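You operate a simulated robot arm through the tools that you are given. There is no shell and no other tool. Be economical: measure what you need, move in short steps, check, and stop when the job is done.

The job below is to be done with a simulated two-armed robot. You get a single attempt, and the scene is never put back.

JOB
Shut both chrome taps, holding each one still.
Fine: stand them in the pink tray. Set down upright: chrome tap.
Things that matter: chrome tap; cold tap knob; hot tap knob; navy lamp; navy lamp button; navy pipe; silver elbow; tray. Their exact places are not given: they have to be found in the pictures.

It is judged by the outcome, as a careful person would: the job done as asked, and still so three seconds after it is handed in. It fails if anything else is knocked over, pushed out of place, dropped, spilled or broken.

ROBOT AND FRAMES
Two 7-joint arms with two-finger parallel grippers on one trunk, on a base that drives. Base frame: it is fixed to the floor where the robot stands at the start and does not move with it; the origin is under the middle of the robot, x ahead of it, y to its left, z up; the surface under the hand at the start is at about z = 0.85. Readings come in m, degrees, newtons and seconds.
The left shoulder is at the start at [0.071, 0.156, 1.08], the right one opposite. Places, roughly: cold tap knob [0.6, -0.2, 1]; hot tap knob [0.6, 0.1, 1]; navy lamp button [0.6, -0.6, 0.9]; tray [0.6, 0.5, 0.9]. Payload 3.91 kg a hand.
The tool frame of a hand sits at the grasp point between the pads (the TCP): z along the fingers, y along the line on which they close. The tips reach 0.03 m beyond it. The gripper opens to 0.11 m. The fingers are 0.02 m wide and 0.01 m thick; the gripper's body (0.048 by 0.112 m) begins 0.055 m behind the TCP.
Orientation is told as [roll, pitch, yaw] about the base's x, y, z axes, in that order, counted from this pose: with the fingers straight down and closing along the base's y, the tool's x points along the base's -x, its y along +y and its z along -z.

CONTROLS
- The arms move only by the tool drive_tool. It takes "left_rows", "right_rows" or both (then of equal length, played together; a hand with none holds still); each is a list of rows, each an object of numbers (a shift or turn left out is 0, a gripper value left out holds the last): "dx", "dy", "dz": the shift along the base's x, y, z in mm; "wx", "wy", "wz": the turn, a rotation vector about the base's x, y, z in degrees. In form: [{"dx": .., "dy": .., "dz": .., "wx": .., "wy": .., "wz": ..}, ...]. A call has 1 to 10 rows; each row is the pose to reach, as a shift and turn from the pose commanded when the call began. "left_jaw" and "right_jaw" are, for a hand that has rows, the gripper command, from -1 (shut) to 1 (fully open), values between in proportion, set as the call begins (left out, the last holds). A row lasts 0.2 s, in which the tool goes at most 0.05 m and 8.6 degrees; a call with a longer step from one row to the next is refused whole, and so is a gripper value outside its range. A pose out of reach is approached as far as the arm can. The call stops where the force on the tool passes 70 N (or 10 N more than at its start, if that is more) or the arm is blocked; 0.2 s more then pass. The fingers move at their own pace (about 0.108 m/s each) and stop on an object; they squeeze with about 43 N. The grip force told is the motor's: it shows also when the fingers shut on nothing. Time passes only in rows, and 0.2 s behind the last, so rows that repeat a pose let the fingers close. It gives the time, the measured TCP pose, the force on the tool (base axes), the opening and the grip force at its end, in the units of the frame above (readings bear some noise), with the torque about the TCP (base axes, N m) and any sound that the robot's microphone picked up.
- Cameras (640 x 400 px; columns grow to the right, rows downward): "scene" is now at [0.1411, -0.005, 1.3352]; the picture's right is [-0.08, -1.00, 0.00], its down [-0.30, 0.02, -0.95] and it looks along [0.95, -0.08, -0.30] (base axes); focal length 214 px, centre (320, 200). "left" rides on the left gripper at [0.072, -0.017, -0.103] in its tool frame; the picture's right is [0.23, 0.97, 0.00], its down [-0.76, 0.18, -0.62] and it looks along [-0.61, 0.14, 0.78] (tool axes); focal length 222 px, centre (320, 200). "right" rides on the right gripper at [0.072, 0.017, -0.103] in its tool frame; the picture's right is [-0.23, 0.97, 0.00], its down [-0.76, -0.18, -0.62] and it looks along [-0.61, -0.14, 0.78] (tool axes); focal length 222 px, centre (320, 200).
- capture(camera): a new picture of that camera. It takes no simulated time.
- raise_lower(by): slides the trunk up (or, below 0, down) by that many m; the arms and the scene camera ride with it, the base frame stays. It gives what a move gives, with no picture.
- roll_base(legs): drives the robot by 1 to 6 legs, each [ahead, left, turn to the left] in m, m and degrees, along the robot's own axes; the way and the turn of a leg run together, so that a leg with both is an arc; at most 1.5 m and 180 degrees a leg. The arms and the cameras ride along, it lands a little off, and it stops where it bumps. It gives what a move gives.
- turn_head(pan, tilt): turns the head with the scene camera to pan (to the left, within 86 degrees either way) and tilt (down, from -29 to 69), counted from straight ahead of the robot. It gives what a move gives.
- pixel_to_xyz(camera, pixels): there is no depth. For up to 12 entries [column, row, z] of the newest picture of that camera ("zoom" is the newest enlarged one), the place [x, y] in the base frame at which the ray of that pixel passes the height z, good to about 0.002 m. It takes no simulated time.
- close_up(camera, box): a new picture of the part [left, top, right, bottom] of that camera's present view, enlarged. It takes no simulated time.
- job_done(): hands the job in; it is judged then, once.

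Keep the steps short. Do not move on a guess: measure, check each grasp and each placing, and mend mistakes. In all there are 80 turns and 78 pictures (those below and enlarged ones count). Leave the grippers open and the arms clear of the work at the hand-in unless told otherwise, and finish with a single line.

The tools are called after "Call:" as a command line: name --argument value ..., lists and objects as JSON in quotes. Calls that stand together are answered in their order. drive_tool: Moves the arms, as the interface text tells. Its arguments: {"type":"object","properties":{"left_rows":{"type":"array"},"left_jaw":{"type":"number"},"right_rows":{"type":"array"},"right_jaw":{"type":"number"}},"required":[]} The other tools are called the same way: raise_lower (by) slides the trunk up or down; roll_base (legs) drives the base; turn_head (pan, tilt) turns the head that bears the scene camera; capture (camera) takes a picture; pixel_to_xyz (camera, pixels) gives the place at which the rays of pixels pass given heights; close_up (camera, box) takes an enlarged picture of a part of a camera's view; job_done () hands the job in.

At the start:

```text
time_s: 0.0
left_eef_pos: [0.5601, 0.3111, 1.3105]
left_orientation: [0.0, 0.1, 0.0]
left_force: [-0.3, 0.1, -1.0]
left_torque: [0.02, 0.03, 0.0]
left_width: 0.11
left_grasp_force: 0.0
right_eef_pos: [0.716, -0.1814, 1.3254]
right_orientation: [0.1, 0.0, 0.0]
right_force: [-0.4, -0.6, -0.1]
right_torque: [0.0, 0.03, 0.02]
right_width: 0.1101
right_grasp_force: 0.0
trunk travel left (down, up): [-0.525, 0.415]
robot x, y, heading: [-0.0026, -0.0054, -0.1]
head pan, tilt: [-4.7, 17.4]
```

scene: 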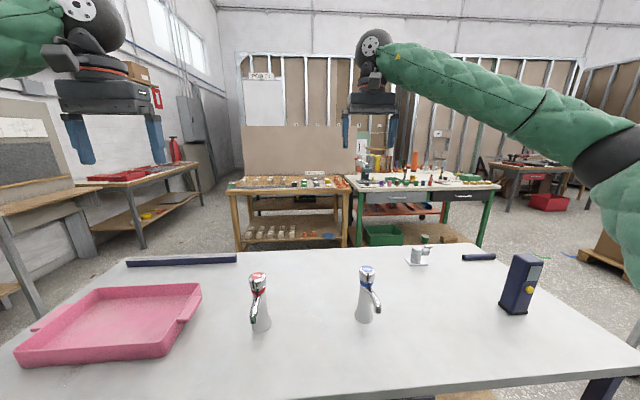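
right: 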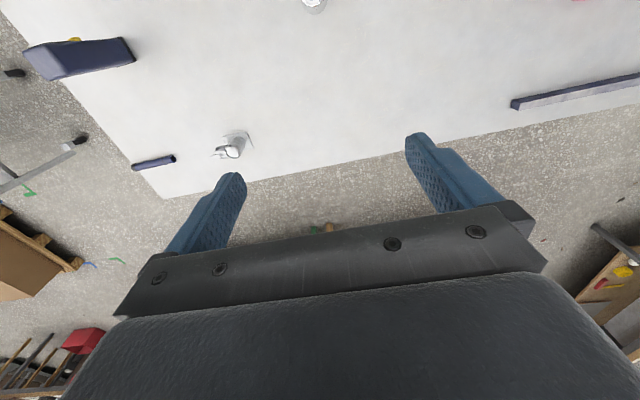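
left: 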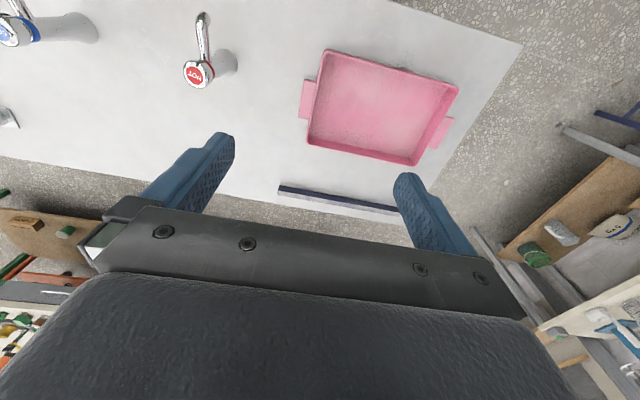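

I see two loose taps, at about (260,300) and (367,295), and the pink tray at (110,320). I'll enlarge the taps first.

Call:
close_up --camera "scene" --box '[220, 255, 300, 345]'

Call:
close_up --camera "scene" --box '[325, 250, 405, 340]'

Call:
close_up --camera "left" --box '[150, 0, 270, 110]'

Call:
pixel_to_xyz --camera "scene" --pixels '[[262, 328, 0.85], [366, 320, 0.85], [258, 278, 1.0], [368, 272, 1.0], [20, 350, 0.85], [160, 357, 0.85], [200, 290, 0.85], [85, 292, 0.85]]'

```text
4.44 times, centred on (260, 300) of scene
```

zoom: 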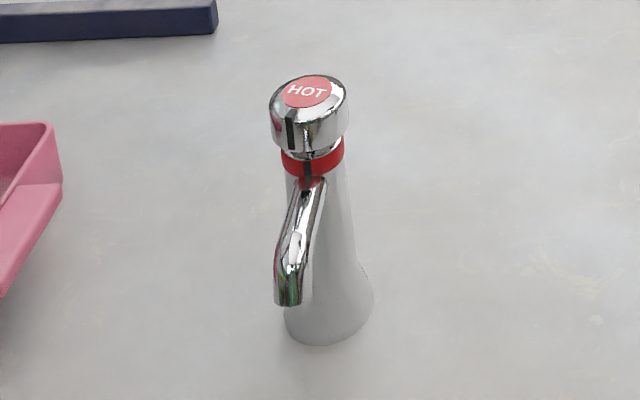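

```text
4.44 times, centred on (365, 295) of scene
```

zoom: 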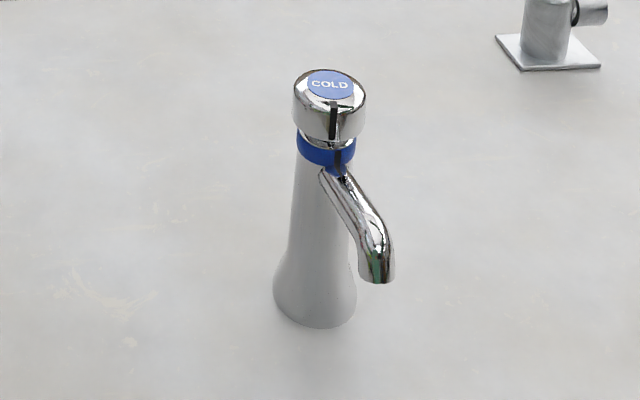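

```text
3.64 times, centred on (210, 55) of left
```

zoom: 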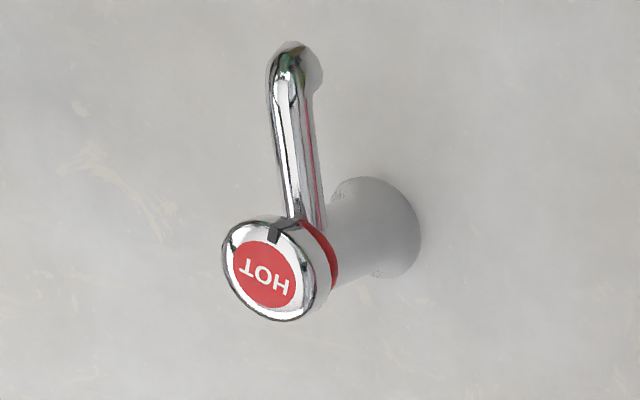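

```text
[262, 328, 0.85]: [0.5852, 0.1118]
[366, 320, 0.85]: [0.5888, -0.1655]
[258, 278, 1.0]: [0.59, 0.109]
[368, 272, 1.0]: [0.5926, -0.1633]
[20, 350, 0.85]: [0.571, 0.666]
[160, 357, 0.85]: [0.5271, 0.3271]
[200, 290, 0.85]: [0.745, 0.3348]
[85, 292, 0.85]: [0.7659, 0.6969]
```

I'll look closer at the markings on both knobs, and check the tray and table heights.

Call:
close_up --camera "scene" --box '[245, 265, 277, 297]'

Call:
close_up --camera "scene" --box '[353, 260, 385, 292]'

Call:
close_up --camera "left" --box '[270, 20, 490, 220]'

Call:
close_up --camera "scene" --box '[400, 235, 560, 335]'

```text
12.50 times, centred on (261, 281) of scene
```

zoom: 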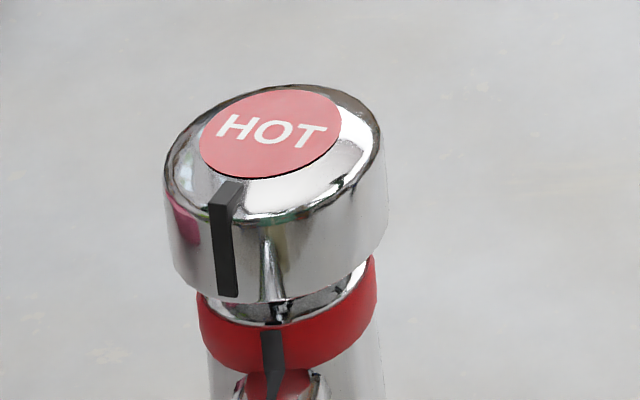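

```text
12.50 times, centred on (369, 276) of scene
```

zoom: 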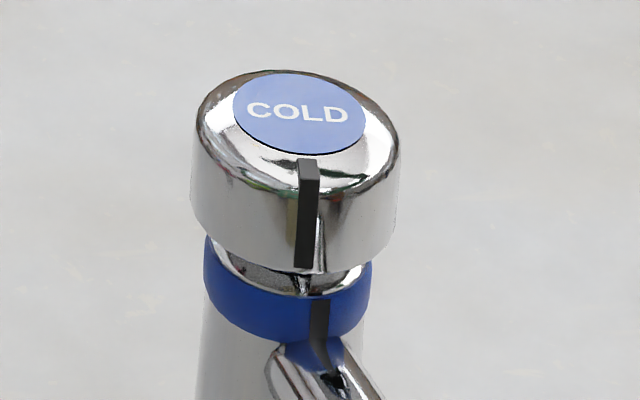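

```text
2.00 times, centred on (380, 120) of left
```

zoom: 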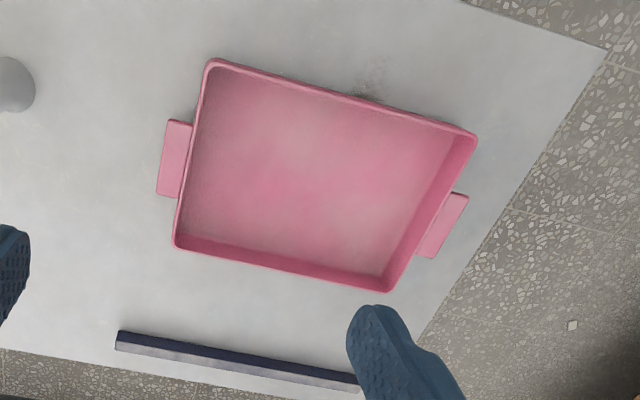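

```text
4.00 times, centred on (480, 285) of scene
```

zoom: 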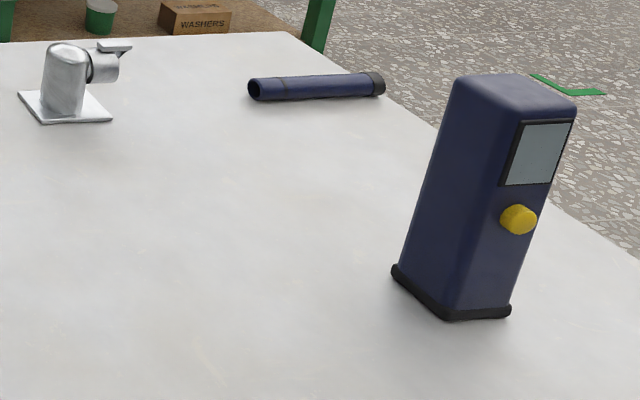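

Each knob carries a black rib and each collar a black mark. The hot rib is some way off its collar mark and the cold rib is nearly in line. I'll triangulate the knob tops and spout tips from both pictures.

Call:
pixel_to_xyz --camera "scene" --pixels '[[257, 275.5, 0.98], [257, 275.5, 1.0], [257, 275.5, 1.02], [257, 275.5, 1.04], [252.5, 323.5, 0.9], [252.5, 323.5, 0.92], [252.5, 323.5, 0.94], [368, 269, 1.0], [368, 269, 1.02], [378.5, 313, 0.9], [378.5, 313, 0.92], [378.5, 313, 0.94]]'

Call:
pixel_to_xyz --camera "left" --pixels '[[195, 75, 0.98], [195, 75, 1.0], [195, 75, 1.02], [195, 75, 1.04], [201.5, 15, 0.9], [201.5, 15, 0.92], [201.5, 15, 0.94], [14, 30, 1.0], [14, 30, 1.02], [14, 30, 1.04], [224, 62, 0.85], [235, 63, 0.85]]'

Call:
pixel_to_xyz --camera "left" --pixels '[[326, 50, 0.88], [459, 87, 0.88], [415, 165, 0.88], [307, 143, 0.88], [277, 190, 0.86], [400, 213, 0.86], [522, 42, 0.85], [405, 2, 0.85], [303, 100, 0.87], [450, 130, 0.87]]'

```text
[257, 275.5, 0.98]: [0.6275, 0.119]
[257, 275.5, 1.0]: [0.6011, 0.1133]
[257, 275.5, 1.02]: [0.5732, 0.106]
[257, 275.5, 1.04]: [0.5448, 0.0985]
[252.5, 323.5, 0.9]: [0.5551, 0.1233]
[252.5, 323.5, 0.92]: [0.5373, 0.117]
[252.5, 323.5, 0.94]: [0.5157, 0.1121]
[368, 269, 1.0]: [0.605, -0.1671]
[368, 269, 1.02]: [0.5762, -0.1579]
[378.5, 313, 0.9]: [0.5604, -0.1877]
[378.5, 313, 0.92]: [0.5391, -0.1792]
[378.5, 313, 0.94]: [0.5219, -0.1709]
```

```text
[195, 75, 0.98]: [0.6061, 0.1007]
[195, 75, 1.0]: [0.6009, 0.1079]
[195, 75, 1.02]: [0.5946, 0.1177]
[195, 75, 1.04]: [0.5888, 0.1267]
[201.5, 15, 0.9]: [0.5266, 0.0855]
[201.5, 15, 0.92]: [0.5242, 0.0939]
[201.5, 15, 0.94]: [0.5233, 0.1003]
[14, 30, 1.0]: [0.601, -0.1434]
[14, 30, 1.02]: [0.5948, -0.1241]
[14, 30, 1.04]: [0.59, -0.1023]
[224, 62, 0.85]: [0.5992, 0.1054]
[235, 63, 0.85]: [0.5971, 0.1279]
```

```text
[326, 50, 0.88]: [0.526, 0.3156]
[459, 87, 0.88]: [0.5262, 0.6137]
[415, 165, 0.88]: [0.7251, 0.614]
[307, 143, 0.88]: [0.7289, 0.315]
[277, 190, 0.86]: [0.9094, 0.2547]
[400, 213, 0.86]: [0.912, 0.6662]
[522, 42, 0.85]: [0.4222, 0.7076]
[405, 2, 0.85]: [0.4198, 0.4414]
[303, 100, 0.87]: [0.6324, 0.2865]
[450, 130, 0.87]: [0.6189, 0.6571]
```

Both tap tops are near z 1.0. The hot tap stands at about (0.60, 0.11), the cold one at (0.60, -0.166), and the tray spans x 0.526–0.727, y 0.315–0.614. I'll turn the left hand above the table so it points to -y, tilted down, with the fingers closing along x to hold the tap body.

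Call:
drive_tool --left_rows '[{"dx": 4, "dy": 8, "dz": -10, "wx": -3.48, "wy": 3.48, "wz": 6.68}, {"dx": 8, "dy": 16, "dz": -20, "wx": -6.96, "wy": 6.96, "wz": 13.37}, {"dx": 12, "dy": 24, "dz": -30, "wx": -10.44, "wy": 10.44, "wz": 20.05}, {"dx": 16, "dy": 32, "dz": -40, "wx": -13.92, "wy": 13.92, "wz": 26.74}, {"dx": 20, "dy": 40, "dz": -50, "wx": -17.4, "wy": 17.4, "wz": 33.42}, {"dx": 24, "dy": 48, "dz": -60, "wx": -20.88, "wy": 20.88, "wz": 40.1}, {"dx": 28, "dy": 56, "dz": -70, "wx": -24.36, "wy": 24.36, "wz": 46.79}, {"dx": 32, "dy": 64, "dz": -80, "wx": -27.84, "wy": 27.84, "wz": 53.47}, {"dx": 36, "dy": 72, "dz": -90, "wx": -31.32, "wy": 31.32, "wz": 60.16}, {"dx": 40, "dy": 80, "dz": -100, "wx": -34.8, "wy": 34.8, "wz": 66.84}]' --left_jaw 0.6

Call:
drive_tool --left_rows '[{"dz": -10, "wx": -2.7, "wy": 2.7, "wz": 5.19}, {"dz": -20, "wx": -5.4, "wy": 5.4, "wz": 10.38}, {"dz": -30, "wx": -8.1, "wy": 8.1, "wz": 15.56}, {"dz": -30, "wx": -8.1, "wy": 8.1, "wz": 15.56}]'

```text
time_s: 2.2
left_eef_pos: [0.5999, 0.3912, 1.2116]
left_orientation: [-9.8, 45.6, 66.9]
left_force: [0.2, 0.3, 0.3]
left_torque: [-0.02, 0.03, 0.01]
left_width: 0.0878
left_grasp_force: 0.1
right_eef_pos: [0.7159, -0.1801, 1.3259]
right_orientation: [-0.1, 0.0, -0.1]
right_force: [-0.4, 0.5, -0.3]
right_torque: [-0.01, 0.0, 0.01]
right_width: 0.11
right_grasp_force: 0.0
trunk travel left (down, up): [-0.525, 0.415]
robot x, y, heading: [-0.0014, 0.0005, 0.1]
head pan, tilt: [-4.7, 17.4]
```

```text
time_s: 3.2
left_eef_pos: [0.5997, 0.3909, 1.1806]
left_orientation: [0.2, 55.0, 90.1]
left_force: [-0.1, -0.3, -0.6]
left_torque: [-0.04, 0.01, 0.0]
left_width: 0.0881
left_grasp_force: 0.0
right_eef_pos: [0.7165, -0.1819, 1.3252]
right_orientation: [-0.1, 0.0, 0.0]
right_force: [-0.1, 0.4, 0.2]
right_torque: [-0.03, -0.01, 0.0]
right_width: 0.1099
right_grasp_force: 0.1
trunk travel left (down, up): [-0.525, 0.415]
robot x, y, heading: [-0.0013, 0.0011, 0.2]
head pan, tilt: [-4.7, 17.4]
```

The left hand now points to -y and about 35° down, as wanted. Next it moves to a pre-grasp point 0.12 m back from the hot tap along the tool axis.

Call:
drive_tool --left_rows '[{"dy": -26, "dz": -30}, {"dy": -52, "dz": -60}, {"dy": -78, "dz": -91}, {"dy": -104, "dz": -121}, {"dy": -130, "dz": -151}, {"dy": -156, "dz": -182}, {"dy": -180, "dz": -212}, {"dy": -180, "dz": -212}]'

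Call:
capture --camera "left"

Call:
capture --camera "scene"

```text
time_s: 5.0
left_eef_pos: [0.5992, 0.2098, 0.9694]
left_orientation: [0.0, 55.2, 90.0]
left_force: [-0.4, -0.1, -0.8]
left_torque: [0.0, 0.03, -0.03]
left_width: 0.0882
left_grasp_force: 0.0
right_eef_pos: [0.7159, -0.182, 1.3263]
right_orientation: [0.0, 0.0, 0.0]
right_force: [-0.4, -0.4, 0.3]
right_torque: [0.0, 0.0, -0.03]
right_width: 0.11
right_grasp_force: 0.1
trunk travel left (down, up): [-0.525, 0.415]
robot x, y, heading: [-0.0018, 0.0033, 0.1]
head pan, tilt: [-4.7, 17.4]
```

```text
67 pictures are left
```

left: 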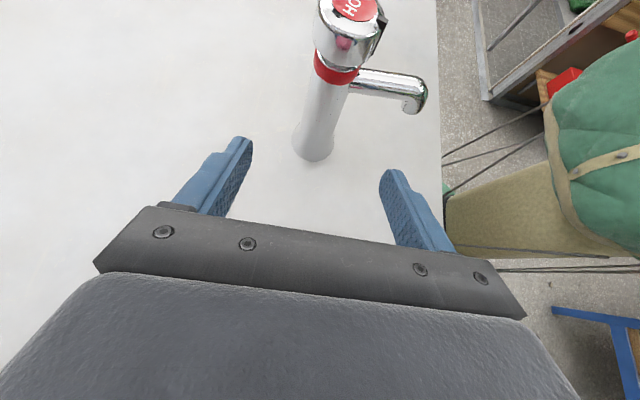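

```text
66 pictures are left
```

scene: 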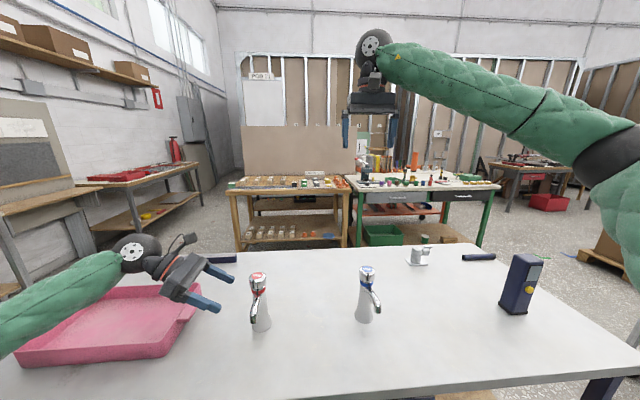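

The tap sits between the jaws in the left view. The left forearm hangs low near the tray, so I'll turn the head left to check clearance.

Call:
pixel_to_xyz --camera "left" --pixels '[[314, 145, 0.85], [327, 100, 0.9], [354, 8, 1.002], [413, 104, 0.92], [413, 104, 0.93], [382, 20, 0.99], [360, 45, 0.975]]'

Call:
turn_head --pan 45 --tilt 35

Call:
capture --camera "scene"

```text
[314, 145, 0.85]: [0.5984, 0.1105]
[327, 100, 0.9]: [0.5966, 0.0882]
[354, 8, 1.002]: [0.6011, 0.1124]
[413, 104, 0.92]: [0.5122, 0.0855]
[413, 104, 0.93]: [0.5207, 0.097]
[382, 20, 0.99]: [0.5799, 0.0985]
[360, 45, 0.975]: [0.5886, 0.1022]
```

```text
time_s: 6.2
left_eef_pos: [0.602, 0.2103, 0.9693]
left_orientation: [0.0, 55.0, 90.2]
left_force: [-1.2, 0.2, -0.1]
left_torque: [-0.02, 0.0, -0.02]
left_width: 0.088
left_grasp_force: 0.1
right_eef_pos: [0.7156, -0.1816, 1.3255]
right_orientation: [0.0, 0.1, 0.1]
right_force: [0.9, 0.7, 0.1]
right_torque: [0.01, -0.01, 0.02]
right_width: 0.1102
right_grasp_force: 0.0
trunk travel left (down, up): [-0.525, 0.415]
robot x, y, heading: [0.0016, -0.0006, -0.2]
head pan, tilt: [45.0, 35.0]
```

```text
65 pictures are left
```

scene: 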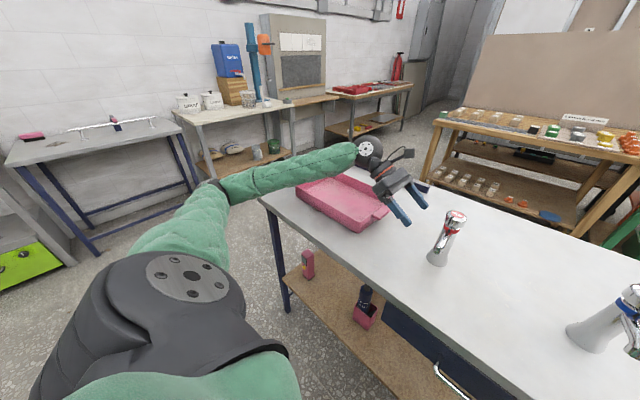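

The elbow is off the left of the table and the forearm runs over the tray at about wrist height. Raising the trunk 0.18 m should make the forearm slope down to the hand and give more clearance. Then I'll lower the left hand back to the pre-grasp point.

Call:
raise_lower --by 0.18

Call:
drive_tool --left_rows '[{"dz": -40}, {"dz": -80}, {"dz": -120}, {"dz": -160}, {"dz": -180}, {"dz": -180}]'

Call:
capture --camera "scene"

```text
time_s: 8.2
left_eef_pos: [0.6006, 0.2098, 1.1483]
left_orientation: [0.0, 55.0, 90.0]
left_force: [0.1, 0.1, -0.1]
left_torque: [0.0, -0.02, -0.04]
left_width: 0.0878
left_grasp_force: 0.0
right_eef_pos: [0.7173, -0.1808, 1.5065]
right_orientation: [0.0, 0.0, -0.1]
right_force: [0.5, 0.4, -0.4]
right_torque: [0.01, 0.01, 0.0]
right_width: 0.11
right_grasp_force: 0.0
trunk travel left (down, up): [-0.705, 0.235]
robot x, y, heading: [-0.0008, 0.0011, -0.0]
head pan, tilt: [45.0, 35.0]
```

```text
time_s: 9.6
left_eef_pos: [0.6001, 0.2112, 0.9678]
left_orientation: [0.1, 55.0, 90.2]
left_force: [0.8, -0.8, -0.1]
left_torque: [-0.02, -0.01, -0.02]
left_width: 0.088
left_grasp_force: 0.1
right_eef_pos: [0.7183, -0.1817, 1.5059]
right_orientation: [0.0, 0.1, 0.1]
right_force: [0.0, -0.3, 0.3]
right_torque: [0.01, 0.01, 0.0]
right_width: 0.1098
right_grasp_force: 0.2
trunk travel left (down, up): [-0.705, 0.235]
robot x, y, heading: [-0.0036, 0.0012, -0.2]
head pan, tilt: [45.0, 35.0]
```

```text
64 pictures are left
```

scene: 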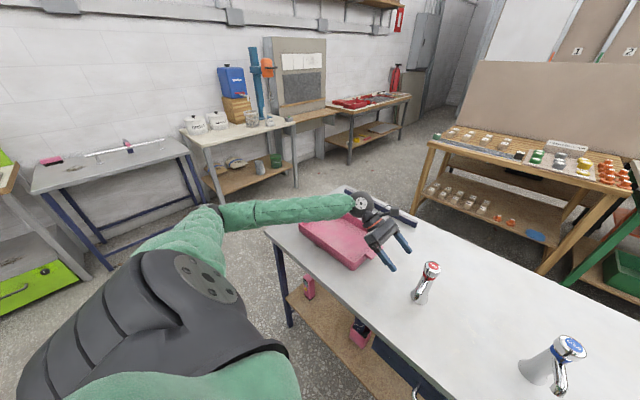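

Clearance is good now. I'll bring the open jaws around the hot tap's body.

Call:
drive_tool --left_rows '[{"dy": -25, "dz": -17}, {"dy": -50, "dz": -34}, {"dy": -75, "dz": -51}, {"dy": -99, "dz": -68}, {"dy": -99, "dz": -68}]'

Call:
capture --camera "left"

Call:
close_up --camera "scene" --box '[340, 180, 500, 320]'

```text
time_s: 10.8
left_eef_pos: [0.6001, 0.1125, 0.8995]
left_orientation: [0.1, 55.1, 90.2]
left_force: [0.7, 0.0, -0.5]
left_torque: [-0.02, -0.02, -0.01]
left_width: 0.088
left_grasp_force: 0.1
right_eef_pos: [0.7157, -0.1817, 1.5056]
right_orientation: [0.0, 0.0, 0.0]
right_force: [-0.5, 0.4, 0.1]
right_torque: [-0.02, -0.02, -0.03]
right_width: 0.1102
right_grasp_force: 0.0
trunk travel left (down, up): [-0.705, 0.235]
robot x, y, heading: [0.002, -0.0006, 0.1]
head pan, tilt: [45.0, 35.0]
```

```text
63 pictures are left
```

left: 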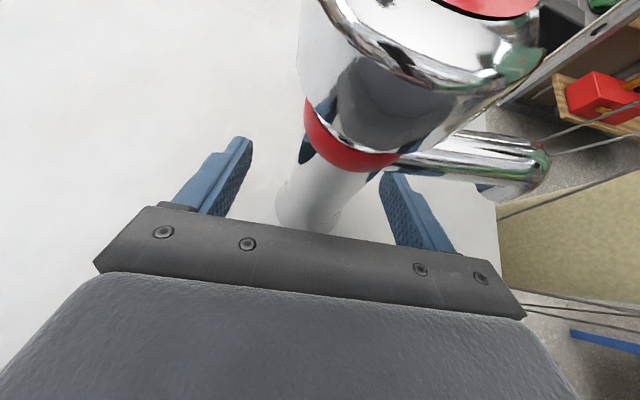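

```text
2.86 times, centred on (420, 250) of scene
```

zoom: 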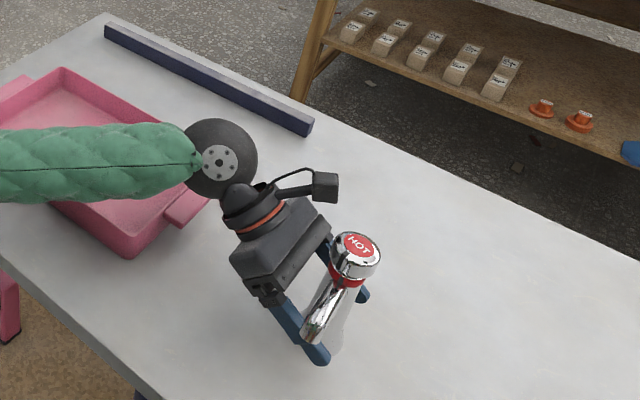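

The left gripper's camera is a real box, close beside the knob at y≈0.155. Laying the hand flatter, about 15° below level, moves it out of the turning hand's way, so I'll tilt in place around the tap.

Call:
drive_tool --left_rows '[{"wx": -5}, {"wx": -10}, {"wx": -15}, {"wx": -20}, {"wx": -20}]'

Call:
capture --camera "left"

Call:
close_up --camera "scene" --box '[340, 180, 500, 320]'

```text
time_s: 12.0
left_eef_pos: [0.5963, 0.1138, 0.9138]
left_orientation: [-3.6, 75.0, 86.8]
left_force: [0.6, 0.4, 0.0]
left_torque: [0.0, 0.02, 0.01]
left_width: 0.0882
left_grasp_force: 0.0
right_eef_pos: [0.7072, -0.1837, 1.5126]
right_orientation: [0.2, -0.4, 0.1]
right_force: [0.6, 0.6, 0.9]
right_torque: [0.01, 0.03, -0.01]
right_width: 0.1101
right_grasp_force: 0.0
trunk travel left (down, up): [-0.705, 0.235]
robot x, y, heading: [-0.0012, 0.0022, 0.2]
head pan, tilt: [45.0, 35.0]
```

```text
61 pictures are left
```

left: 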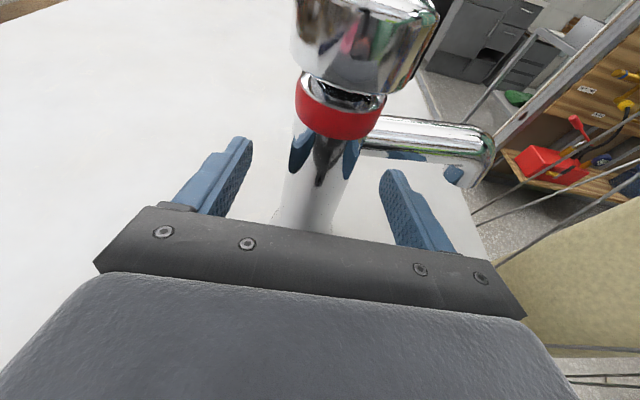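

```text
2.86 times, centred on (420, 250) of scene
```

zoom: 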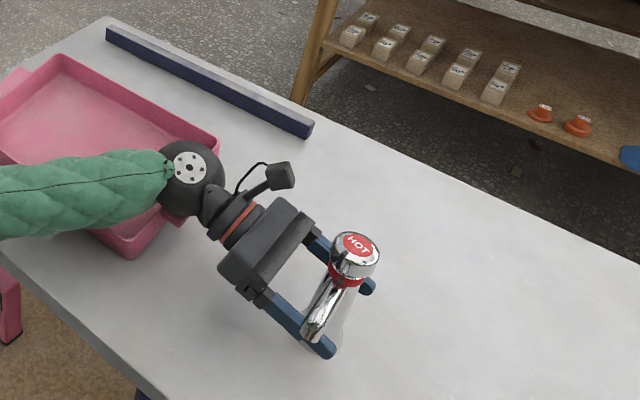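

The pose is off by about 14 mm, and even the right hand shifted. The left wrist is probably pressing on the tray rim, so I'll undo most of the tilt at once.

Call:
drive_tool --left_rows '[{"wx": 5}, {"wx": 10}, {"wx": 15}, {"wx": 20}, {"wx": 20}]'

Call:
close_up --camera "scene" --box '[280, 160, 500, 320]'

```text
time_s: 13.2
left_eef_pos: [0.6, 0.1132, 0.9002]
left_orientation: [0.1, 55.0, 90.1]
left_force: [0.7, 1.3, -0.5]
left_torque: [-0.01, -0.02, -0.01]
left_width: 0.0881
left_grasp_force: 0.0
right_eef_pos: [0.7163, -0.1813, 1.5061]
right_orientation: [0.0, 0.0, 0.0]
right_force: [0.7, -0.2, -0.3]
right_torque: [0.03, 0.02, 0.03]
right_width: 0.1103
right_grasp_force: 0.0
trunk travel left (down, up): [-0.705, 0.235]
robot x, y, heading: [0.0021, 0.0019, 0.0]
head pan, tilt: [45.0, 35.0]
```

```text
2.50 times, centred on (390, 240) of scene
```

zoom: 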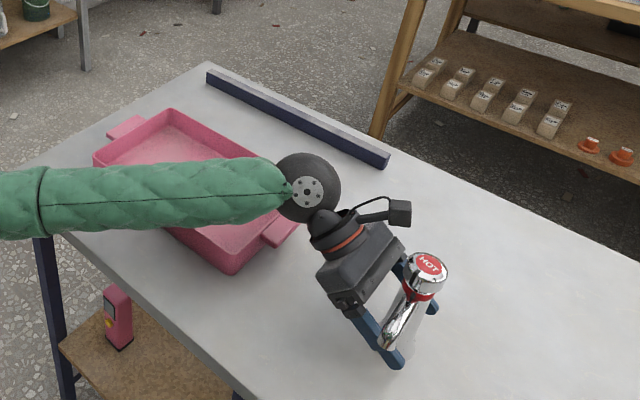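

Back on pose, and the tray looks unmoved. I'll use a smaller tilt of 10°, which keeps the wrist clear of the rim and still moves the camera box back from the knob.

Call:
drive_tool --left_rows '[{"wx": -4}, {"wx": -8}, {"wx": -10}, {"wx": -10}]'

Call:
close_up --camera "scene" --box '[280, 160, 500, 320]'

```text
time_s: 14.2
left_eef_pos: [0.6002, 0.1121, 0.9007]
left_orientation: [0.2, 65.0, 90.1]
left_force: [0.8, -0.3, 0.5]
left_torque: [0.02, -0.01, -0.01]
left_width: 0.088
left_grasp_force: 0.1
right_eef_pos: [0.716, -0.1817, 1.5048]
right_orientation: [0.0, 0.0, 0.1]
right_force: [0.0, 0.3, 0.5]
right_torque: [-0.03, 0.04, 0.0]
right_width: 0.11
right_grasp_force: 0.1
trunk travel left (down, up): [-0.705, 0.235]
robot x, y, heading: [0.0002, 0.0006, -0.1]
head pan, tilt: [45.0, 35.0]
```

```text
2.50 times, centred on (390, 240) of scene
```

zoom: 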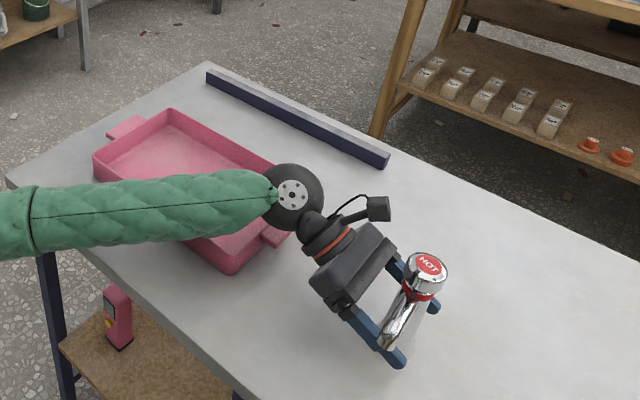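

The pose is exact, so the arm is free. I'll close the left gripper on the tap body.

Call:
drive_tool --left_rows '[{}, {}, {}, {}]' --left_jaw -1

Call:
capture --camera "left"

```text
time_s: 15.2
left_eef_pos: [0.6003, 0.111, 0.9003]
left_orientation: [0.2, 64.9, 90.1]
left_force: [-2.1, -1.0, 0.6]
left_torque: [-0.11, -0.02, -0.07]
left_width: 0.036
left_grasp_force: 42.9
right_eef_pos: [0.7168, -0.1814, 1.5062]
right_orientation: [-0.1, 0.0, 0.1]
right_force: [-0.3, 0.1, 0.1]
right_torque: [-0.02, -0.03, 0.01]
right_width: 0.11
right_grasp_force: 0.1
trunk travel left (down, up): [-0.705, 0.235]
robot x, y, heading: [-0.001, 0.0064, -0.1]
head pan, tilt: [45.0, 35.0]
```

```text
57 pictures are left
```

left: 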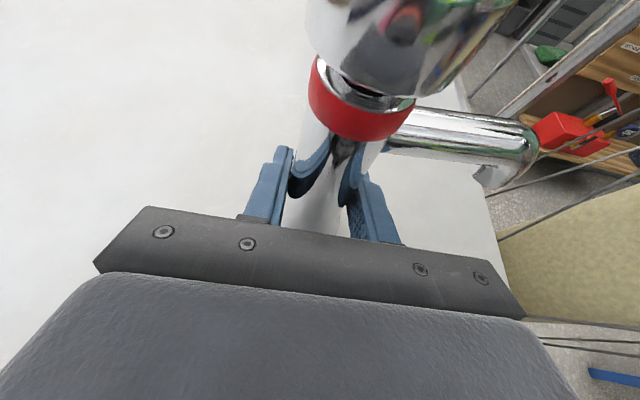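

The tap body is held with a 36 mm opening at 43 N. I'll bring the right hand above the hot knob, starting at yaw +45° so it can turn clockwise.

Call:
drive_tool --right_rows '[{"dx": -10, "dy": 25, "dz": -33, "wz": 4.5}, {"dx": -20, "dy": 50, "dz": -66, "wz": 9}, {"dx": -30, "dy": 75, "dz": -99, "wz": 13.5}, {"dx": -40, "dy": 100, "dz": -132, "wz": 18}, {"dx": -50, "dy": 125, "dz": -165, "wz": 22.5}, {"dx": -60, "dy": 150, "dz": -198, "wz": 27}, {"dx": -70, "dy": 175, "dz": -231, "wz": 31.5}, {"dx": -80, "dy": 200, "dz": -264, "wz": 36}, {"dx": -90, "dy": 225, "dz": -297, "wz": 40.5}, {"dx": -100, "dy": 250, "dz": -330, "wz": 45}]' --right_jaw 0.4

Call:
drive_tool --right_rows '[{"dx": -8, "dy": 21, "dz": -26}, {"dx": -16, "dy": 43, "dz": -56}, {"dx": -16, "dy": 43, "dz": -76}, {"dx": -16, "dy": 43, "dz": -76}]'

Call:
turn_head --pan 10 --tilt 40

Call:
capture --camera "right"

Call:
capture --camera "scene"

```text
time_s: 17.4
left_eef_pos: [0.6001, 0.1109, 0.9004]
left_orientation: [0.2, 65.0, 90.0]
left_force: [0.5, 0.3, -0.4]
left_torque: [0.13, -0.09, 0.0]
left_width: 0.0358
left_grasp_force: 43.2
right_eef_pos: [0.6176, 0.0688, 1.1756]
right_orientation: [0.1, 0.1, 44.9]
right_force: [0.5, 0.2, 0.2]
right_torque: [-0.01, -0.04, 0.03]
right_width: 0.077
right_grasp_force: 0.1
trunk travel left (down, up): [-0.705, 0.235]
robot x, y, heading: [0.0003, -0.0015, 0.0]
head pan, tilt: [45.0, 35.0]
```

```text
time_s: 18.4
left_eef_pos: [0.5997, 0.1122, 0.9013]
left_orientation: [0.1, 65.2, 90.1]
left_force: [0.6, -1.3, 0.1]
left_torque: [0.02, -0.03, -0.03]
left_width: 0.036
left_grasp_force: 43.2
right_eef_pos: [0.6014, 0.1102, 1.0996]
right_orientation: [0.0, 0.0, 45.0]
right_force: [-0.3, -0.8, -0.5]
right_torque: [0.01, 0.02, 0.02]
right_width: 0.077
right_grasp_force: 0.2
trunk travel left (down, up): [-0.705, 0.235]
robot x, y, heading: [0.0007, 0.0012, -0.1]
head pan, tilt: [45.0, 35.0]
```

```text
time_s: 19.4
left_eef_pos: [0.5995, 0.1112, 0.9]
left_orientation: [0.2, 65.1, 90.1]
left_force: [0.6, 0.0, 0.0]
left_torque: [0.02, -0.09, -0.06]
left_width: 0.0358
left_grasp_force: 42.8
right_eef_pos: [0.6012, 0.1116, 1.1003]
right_orientation: [0.1, 0.0, 45.0]
right_force: [0.1, 0.3, 0.7]
right_torque: [0.01, 0.02, -0.01]
right_width: 0.077
right_grasp_force: 0.1
trunk travel left (down, up): [-0.705, 0.235]
robot x, y, heading: [0.0027, 0.0032, 0.2]
head pan, tilt: [10.0, 40.0]
```

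```text
56 pictures are left
```

right: 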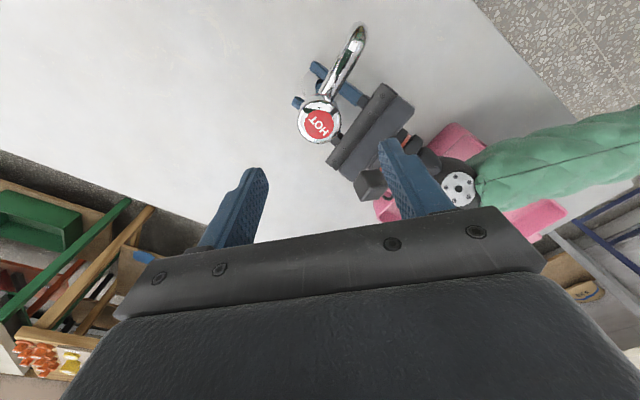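

```text
55 pictures are left
```

scene: 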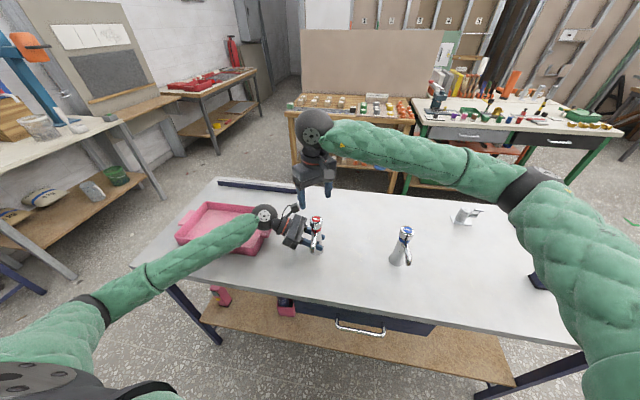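

The right hand is above the knob. I'll enlarge the view for the knob centre and rib angle.

Call:
close_up --camera "right" --box '[285, 10, 385, 150]'

Call:
pixel_to_xyz --camera "right" --pixels '[[320, 121, 1.002], [359, 30, 0.92], [359, 30, 0.93]]'

```text
2.86 times, centred on (335, 80) of right
```

zoom: 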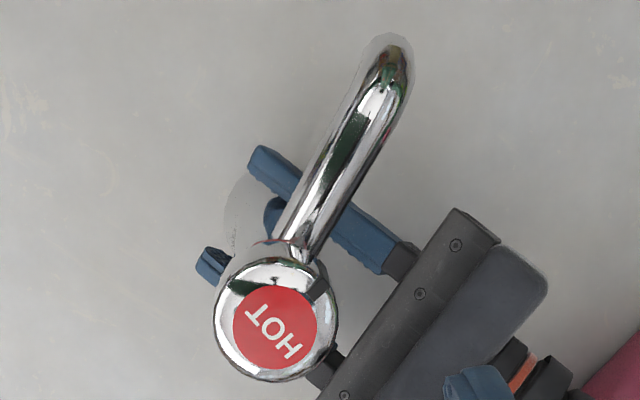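

```text
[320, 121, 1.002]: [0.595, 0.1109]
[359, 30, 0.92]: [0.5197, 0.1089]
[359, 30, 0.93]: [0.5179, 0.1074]
```

The knob centre is at about (0.598, 0.111). I'll lower the right hand so its tips come level with the knob's lower edge (TCP z 1.008), then close gently.

Call:
drive_tool --right_rows '[{"dx": -2, "dz": -30}, {"dx": -2, "dz": -60}, {"dx": -2, "dz": -80}, {"dx": -2, "dz": -92}, {"dx": -2, "dz": -92}]'

Call:
drive_tool --right_rows '[{}, {}, {}]' --right_jaw -1

Call:
close_up --camera "scene" --box '[250, 160, 370, 260]'

```text
time_s: 20.6
left_eef_pos: [0.5999, 0.1114, 0.9018]
left_orientation: [0.1, 65.1, 90.1]
left_force: [0.0, 0.5, 0.1]
left_torque: [0.06, -0.02, -0.03]
left_width: 0.0358
left_grasp_force: 42.6
right_eef_pos: [0.5997, 0.111, 1.0068]
right_orientation: [0.1, 0.1, 45.0]
right_force: [0.2, 0.5, -0.1]
right_torque: [0.0, -0.06, 0.0]
right_width: 0.077
right_grasp_force: 0.0
trunk travel left (down, up): [-0.705, 0.235]
robot x, y, heading: [0.0012, -0.0022, -0.2]
head pan, tilt: [10.0, 40.0]
```

```text
time_s: 21.4
left_eef_pos: [0.6008, 0.1125, 0.9007]
left_orientation: [0.1, 65.1, 90.1]
left_force: [-13.9, 19.4, 3.8]
left_torque: [-0.81, -0.14, -0.14]
left_width: 0.0363
left_grasp_force: 43.3
right_eef_pos: [0.6007, 0.1099, 1.0076]
right_orientation: [0.0, 0.0, 44.9]
right_force: [15.3, -19.2, -0.7]
right_torque: [-0.99, -1.38, -0.01]
right_width: 0.0409
right_grasp_force: 42.8
trunk travel left (down, up): [-0.705, 0.235]
robot x, y, heading: [0.0003, -0.0003, -0.2]
head pan, tilt: [10.0, 40.0]
```

```text
4.00 times, centred on (310, 210) of scene
```

zoom: 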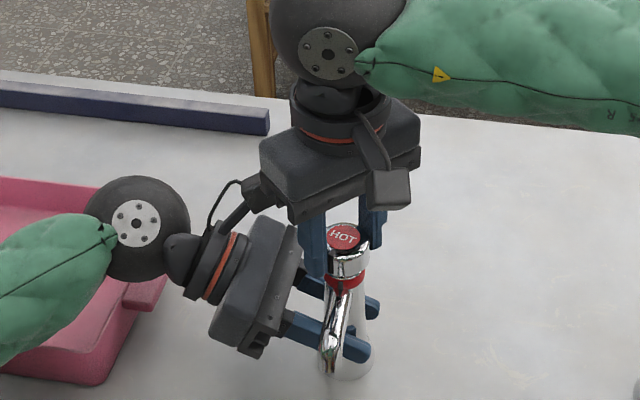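

The knob is gripped (41 mm), with a side force of about 24 N because I'm slightly off centre. I'll shift the right hand toward (+x, -y) to relax it.

Call:
drive_tool --right_rows '[{"dx": 1.3, "dy": -1.6}, {"dx": 1.3, "dy": -1.6}]'

```text
time_s: 22.0
left_eef_pos: [0.6, 0.1118, 0.9003]
left_orientation: [0.1, 65.0, 90.1]
left_force: [-10.1, 6.9, 3.3]
left_torque: [0.56, -0.28, -0.1]
left_width: 0.036
left_grasp_force: 42.8
right_eef_pos: [0.598, 0.1105, 1.0082]
right_orientation: [0.0, 0.1, 45.0]
right_force: [11.0, -4.0, 0.0]
right_torque: [-0.6, -0.76, 0.0]
right_width: 0.0411
right_grasp_force: 43.4
trunk travel left (down, up): [-0.705, 0.235]
robot x, y, heading: [0.0003, -0.0, 0.1]
head pan, tilt: [10.0, 40.0]
```

The side force is down to about 12 N. Now a first clockwise turn of 24° while I watch the torque.

Call:
drive_tool --right_rows '[{"dx": 0.8, "dy": -0.3, "wz": -6}, {"dx": 0.8, "dy": -0.3, "wz": -12}, {"dx": 0.8, "dy": -0.3, "wz": -18}, {"dx": 0.8, "dy": -0.3, "wz": -24}]'

Call:
close_up --camera "right" --box '[240, 0, 440, 200]'

```text
time_s: 23.0
left_eef_pos: [0.6005, 0.1115, 0.8999]
left_orientation: [0.1, 65.1, 90.1]
left_force: [0.7, -4.7, 0.2]
left_torque: [0.9, 0.23, 0.02]
left_width: 0.036
left_grasp_force: 43.6
right_eef_pos: [0.5998, 0.1089, 1.0082]
right_orientation: [0.0, -0.1, 21.0]
right_force: [-2.8, 5.1, 2.9]
right_torque: [-0.16, 0.31, -0.01]
right_width: 0.0407
right_grasp_force: 42.9
trunk travel left (down, up): [-0.705, 0.235]
robot x, y, heading: [0.0015, 0.0002, -0.1]
head pan, tilt: [10.0, 40.0]
```

```text
2.00 times, centred on (340, 100) of right
```

zoom: 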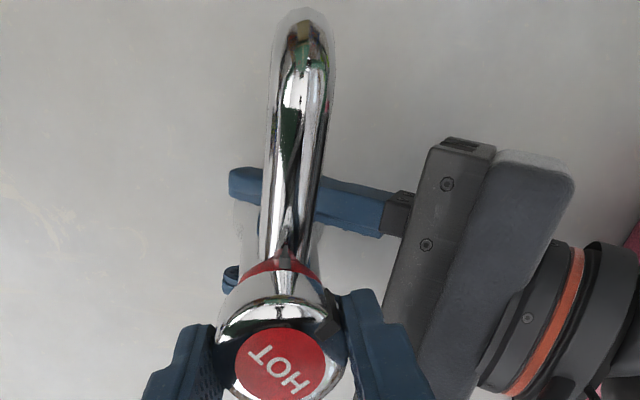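

The label turned with the hand while the spout stayed still, and there is almost no resistance. I'll keep going clockwise until it stops.

Call:
drive_tool --right_rows '[{"wz": -8}, {"wz": -16}, {"wz": -24}, {"wz": -32}, {"wz": -40}]'

Call:
drive_tool --right_rows '[{"wz": -8}, {"wz": -16}, {"wz": -24}, {"wz": -32}, {"wz": -40}]'

Call:
close_up --camera "right" --box '[220, 0, 460, 200]'

```text
time_s: 24.2
left_eef_pos: [0.6011, 0.1114, 0.9003]
left_orientation: [0.2, 65.0, 90.1]
left_force: [9.1, -9.6, -0.1]
left_torque: [0.83, -0.05, -0.01]
left_width: 0.0358
left_grasp_force: 42.5
right_eef_pos: [0.6002, 0.1101, 1.0078]
right_orientation: [-0.1, 0.1, -19.2]
right_force: [-9.0, 8.0, 10.7]
right_torque: [0.09, 1.15, -0.02]
right_width: 0.0409
right_grasp_force: 43.0
trunk travel left (down, up): [-0.705, 0.235]
robot x, y, heading: [0.0017, 0.0016, 0.2]
head pan, tilt: [10.0, 40.0]
```

```text
time_s: 25.4
left_eef_pos: [0.601, 0.112, 0.9008]
left_orientation: [0.0, 65.2, 90.1]
left_force: [-2.7, -1.9, 3.0]
left_torque: [0.03, -0.16, -0.29]
left_width: 0.0353
left_grasp_force: 43.2
right_eef_pos: [0.6015, 0.1091, 1.0071]
right_orientation: [-0.1, 0.0, -59.1]
right_force: [4.7, 2.4, -0.7]
right_torque: [0.13, -0.49, 0.26]
right_width: 0.04
right_grasp_force: 42.5
trunk travel left (down, up): [-0.705, 0.235]
robot x, y, heading: [-0.0015, -0.0028, -0.1]
head pan, tilt: [10.0, 40.0]
```

```text
2.00 times, centred on (340, 100) of right
```

zoom: 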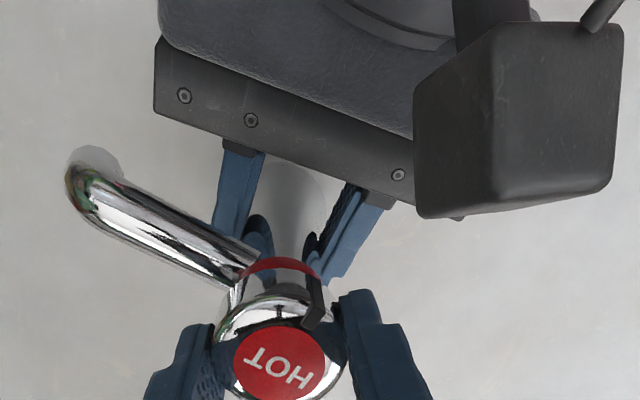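

Torque has appeared (0.26 N·m) and the label lags the hand a little, so a stop may be near. I'll turn a bit further to confirm.

Call:
drive_tool --right_rows '[{"wz": -5}, {"wz": -10}, {"wz": -15}]'

Call:
close_up --camera "right" --box '[220, 0, 460, 200]'

Call:
close_up --camera "scene" --box '[280, 200, 350, 255]'

```text
time_s: 26.2
left_eef_pos: [0.6008, 0.1116, 0.9007]
left_orientation: [0.0, 65.1, 90.2]
left_force: [-1.5, 1.6, 6.5]
left_torque: [-0.21, 0.02, -0.68]
left_width: 0.036
left_grasp_force: 43.3
right_eef_pos: [0.6, 0.1104, 1.0076]
right_orientation: [0.0, 0.0, -74.2]
right_force: [2.1, -2.5, -4.5]
right_torque: [-0.09, -0.18, 0.64]
right_width: 0.0402
right_grasp_force: 43.1
trunk travel left (down, up): [-0.705, 0.235]
robot x, y, heading: [0.0019, -0.0046, -0.1]
head pan, tilt: [10.0, 40.0]
```

```text
2.00 times, centred on (340, 100) of right
```

zoom: 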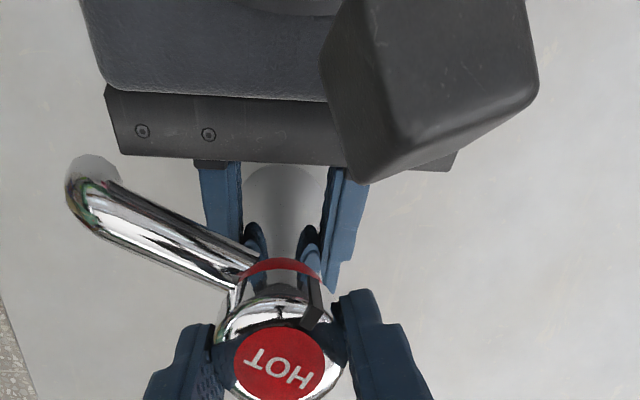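

```text
7.27 times, centred on (315, 228) of scene
```

zoom: 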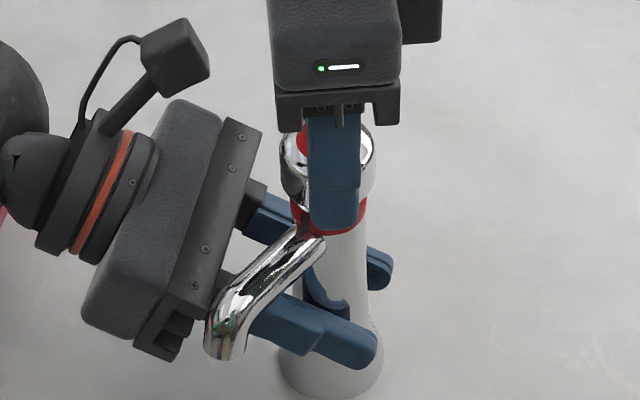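

In the last two views the spout stayed put relative to the right hand, so the body had begun to slip in the left fingers at 0.64 N·m. The knob is therefore at its stop after about 90–100°. I'll release the knob and lift clear to check the marks.

Call:
drive_tool --right_rows '[{}, {}, {}]' --right_jaw 0.4

Call:
drive_tool --right_rows '[{"dz": 40}, {"dz": 80}, {"dz": 120}, {"dz": 120}]'

Call:
capture --camera "right"

Call:
close_up --camera "scene" --box '[280, 200, 350, 255]'

```text
time_s: 27.0
left_eef_pos: [0.6009, 0.1123, 0.9003]
left_orientation: [0.2, 65.0, 90.1]
left_force: [3.2, -0.9, 2.2]
left_torque: [0.02, 0.05, -0.02]
left_width: 0.0355
left_grasp_force: 43.5
right_eef_pos: [0.6008, 0.1095, 1.0087]
right_orientation: [0.0, 0.0, -74.0]
right_force: [-0.5, -0.7, -0.2]
right_torque: [-0.03, 0.0, -0.03]
right_width: 0.0771
right_grasp_force: 0.1
trunk travel left (down, up): [-0.705, 0.235]
robot x, y, heading: [-0.0001, -0.0009, -0.0]
head pan, tilt: [10.0, 40.0]
```

```text
time_s: 28.0
left_eef_pos: [0.6003, 0.1121, 0.9009]
left_orientation: [0.3, 65.0, 90.2]
left_force: [-1.6, 1.2, 1.0]
left_torque: [0.17, 0.19, -0.08]
left_width: 0.0358
left_grasp_force: 43.1
right_eef_pos: [0.5991, 0.11, 1.1293]
right_orientation: [-0.1, 0.0, -74.0]
right_force: [0.8, 1.2, -0.4]
right_torque: [-0.01, 0.01, 0.04]
right_width: 0.0769
right_grasp_force: 0.0
trunk travel left (down, up): [-0.705, 0.235]
robot x, y, heading: [-0.0033, -0.0, -0.0]
head pan, tilt: [10.0, 40.0]
```

```text
48 pictures are left
```

right: 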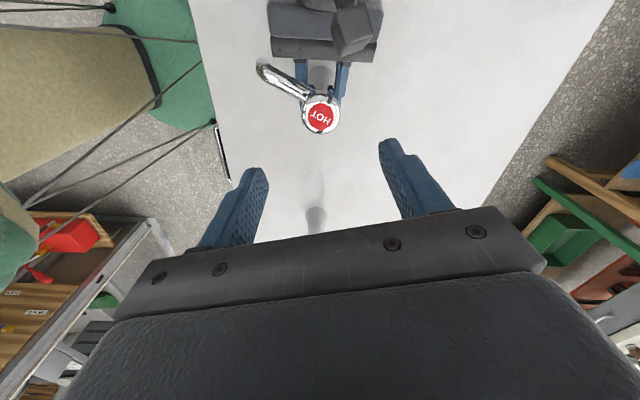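

```text
7.27 times, centred on (315, 228) of scene
```

zoom: 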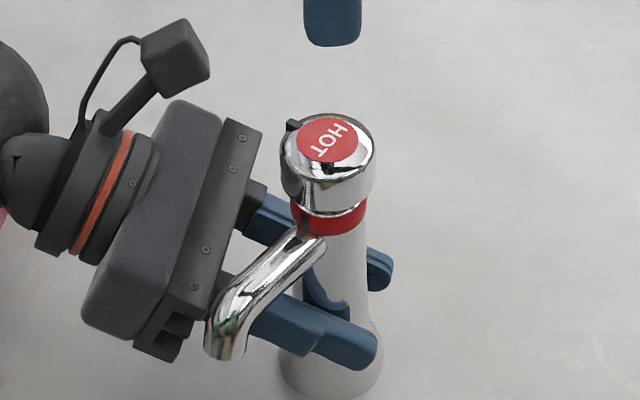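

I'll measure the final rib and spout angles with an enlarged view.

Call:
close_up --camera "right" --box '[250, 50, 350, 140]'

```text
4.44 times, centred on (300, 95) of right
```

zoom: 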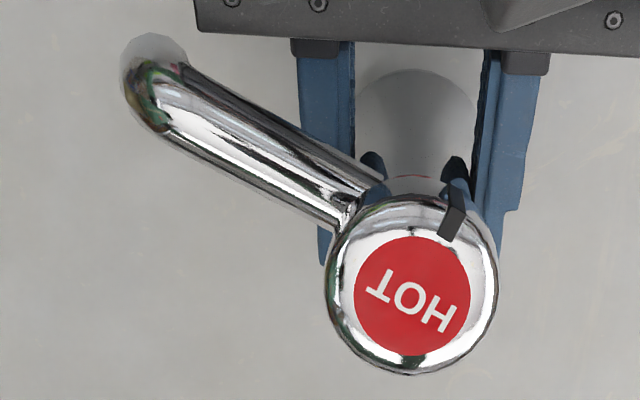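

Call:
pixel_to_xyz --camera "zoom" --pixels '[[412, 292, 1.002], [450, 222, 1.0], [455, 200, 0.995], [145, 85, 0.93], [370, 200, 0.965]]'

```text
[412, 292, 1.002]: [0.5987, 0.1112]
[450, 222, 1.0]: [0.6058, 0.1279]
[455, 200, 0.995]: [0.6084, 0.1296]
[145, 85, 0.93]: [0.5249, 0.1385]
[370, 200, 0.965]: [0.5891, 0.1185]
```

The spout is at 160° and the rib at 66°, so the rib sits about 94° clockwise of the spout. That is perpendicular to it and against the stop, so the hot tap is shut. I'll move the right hand away, then lift the hot tap.

Call:
drive_tool --right_rows '[{"dy": -10, "dz": 40}, {"dy": -45, "dz": 70, "wz": 8}, {"dy": -90, "dz": 80, "wz": 16}, {"dy": -135, "dz": 80, "wz": 24}, {"dy": -180, "dz": 80, "wz": 32}, {"dy": -225, "dz": 80, "wz": 40}, {"dy": -260, "dz": 80, "wz": 48}]'

Call:
drive_tool --left_rows '[{"dz": 15}, {"dz": 30}, {"dz": 50}, {"dz": 70}, {"dz": 70}]'

Call:
capture --camera "scene"

```text
time_s: 29.6
left_eef_pos: [0.6002, 0.1115, 0.9012]
left_orientation: [0.2, 65.1, 90.2]
left_force: [-1.4, -0.7, -1.6]
left_torque: [-0.11, -0.04, -0.01]
left_width: 0.036
left_grasp_force: 42.8
right_eef_pos: [0.602, -0.1507, 1.2085]
right_orientation: [0.0, -0.1, -25.7]
right_force: [-0.8, -0.1, -0.3]
right_torque: [0.0, 0.02, -0.04]
right_width: 0.0768
right_grasp_force: 0.0
trunk travel left (down, up): [-0.705, 0.235]
robot x, y, heading: [0.0018, -0.001, -0.1]
head pan, tilt: [10.0, 40.0]
```

```text
time_s: 30.8
left_eef_pos: [0.6015, 0.1118, 0.9702]
left_orientation: [0.3, 65.1, 90.3]
left_force: [0.2, 0.2, -7.1]
left_torque: [-0.01, -0.06, 0.03]
left_width: 0.0344
left_grasp_force: 42.9
right_eef_pos: [0.6013, -0.1504, 1.2086]
right_orientation: [-0.1, 0.0, -26.0]
right_force: [-0.3, -0.2, 0.0]
right_torque: [0.0, -0.01, 0.0]
right_width: 0.0769
right_grasp_force: 0.0
trunk travel left (down, up): [-0.705, 0.235]
robot x, y, heading: [0.0012, -0.0006, 0.1]
head pan, tilt: [10.0, 40.0]
```

```text
45 pictures are left
```

scene: 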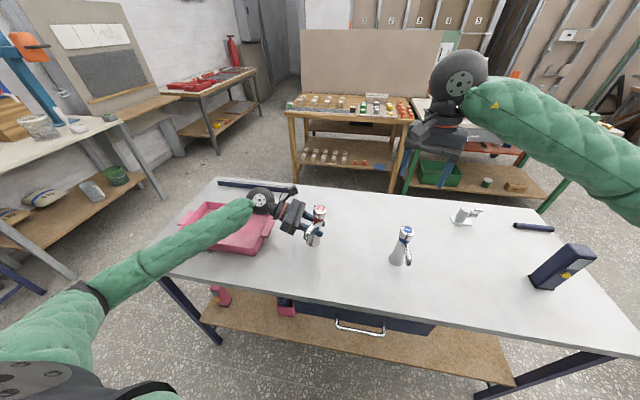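

The tap is lifted, with about 7 N on the tool. The opening dropped slightly, so I'll check that it's hanging straight and clear.

Call:
close_up --camera "scene" --box '[270, 190, 350, 260]'

```text
5.71 times, centred on (310, 225) of scene
```

zoom: 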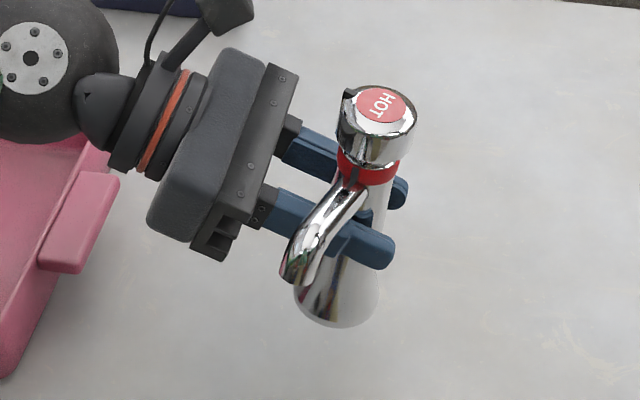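

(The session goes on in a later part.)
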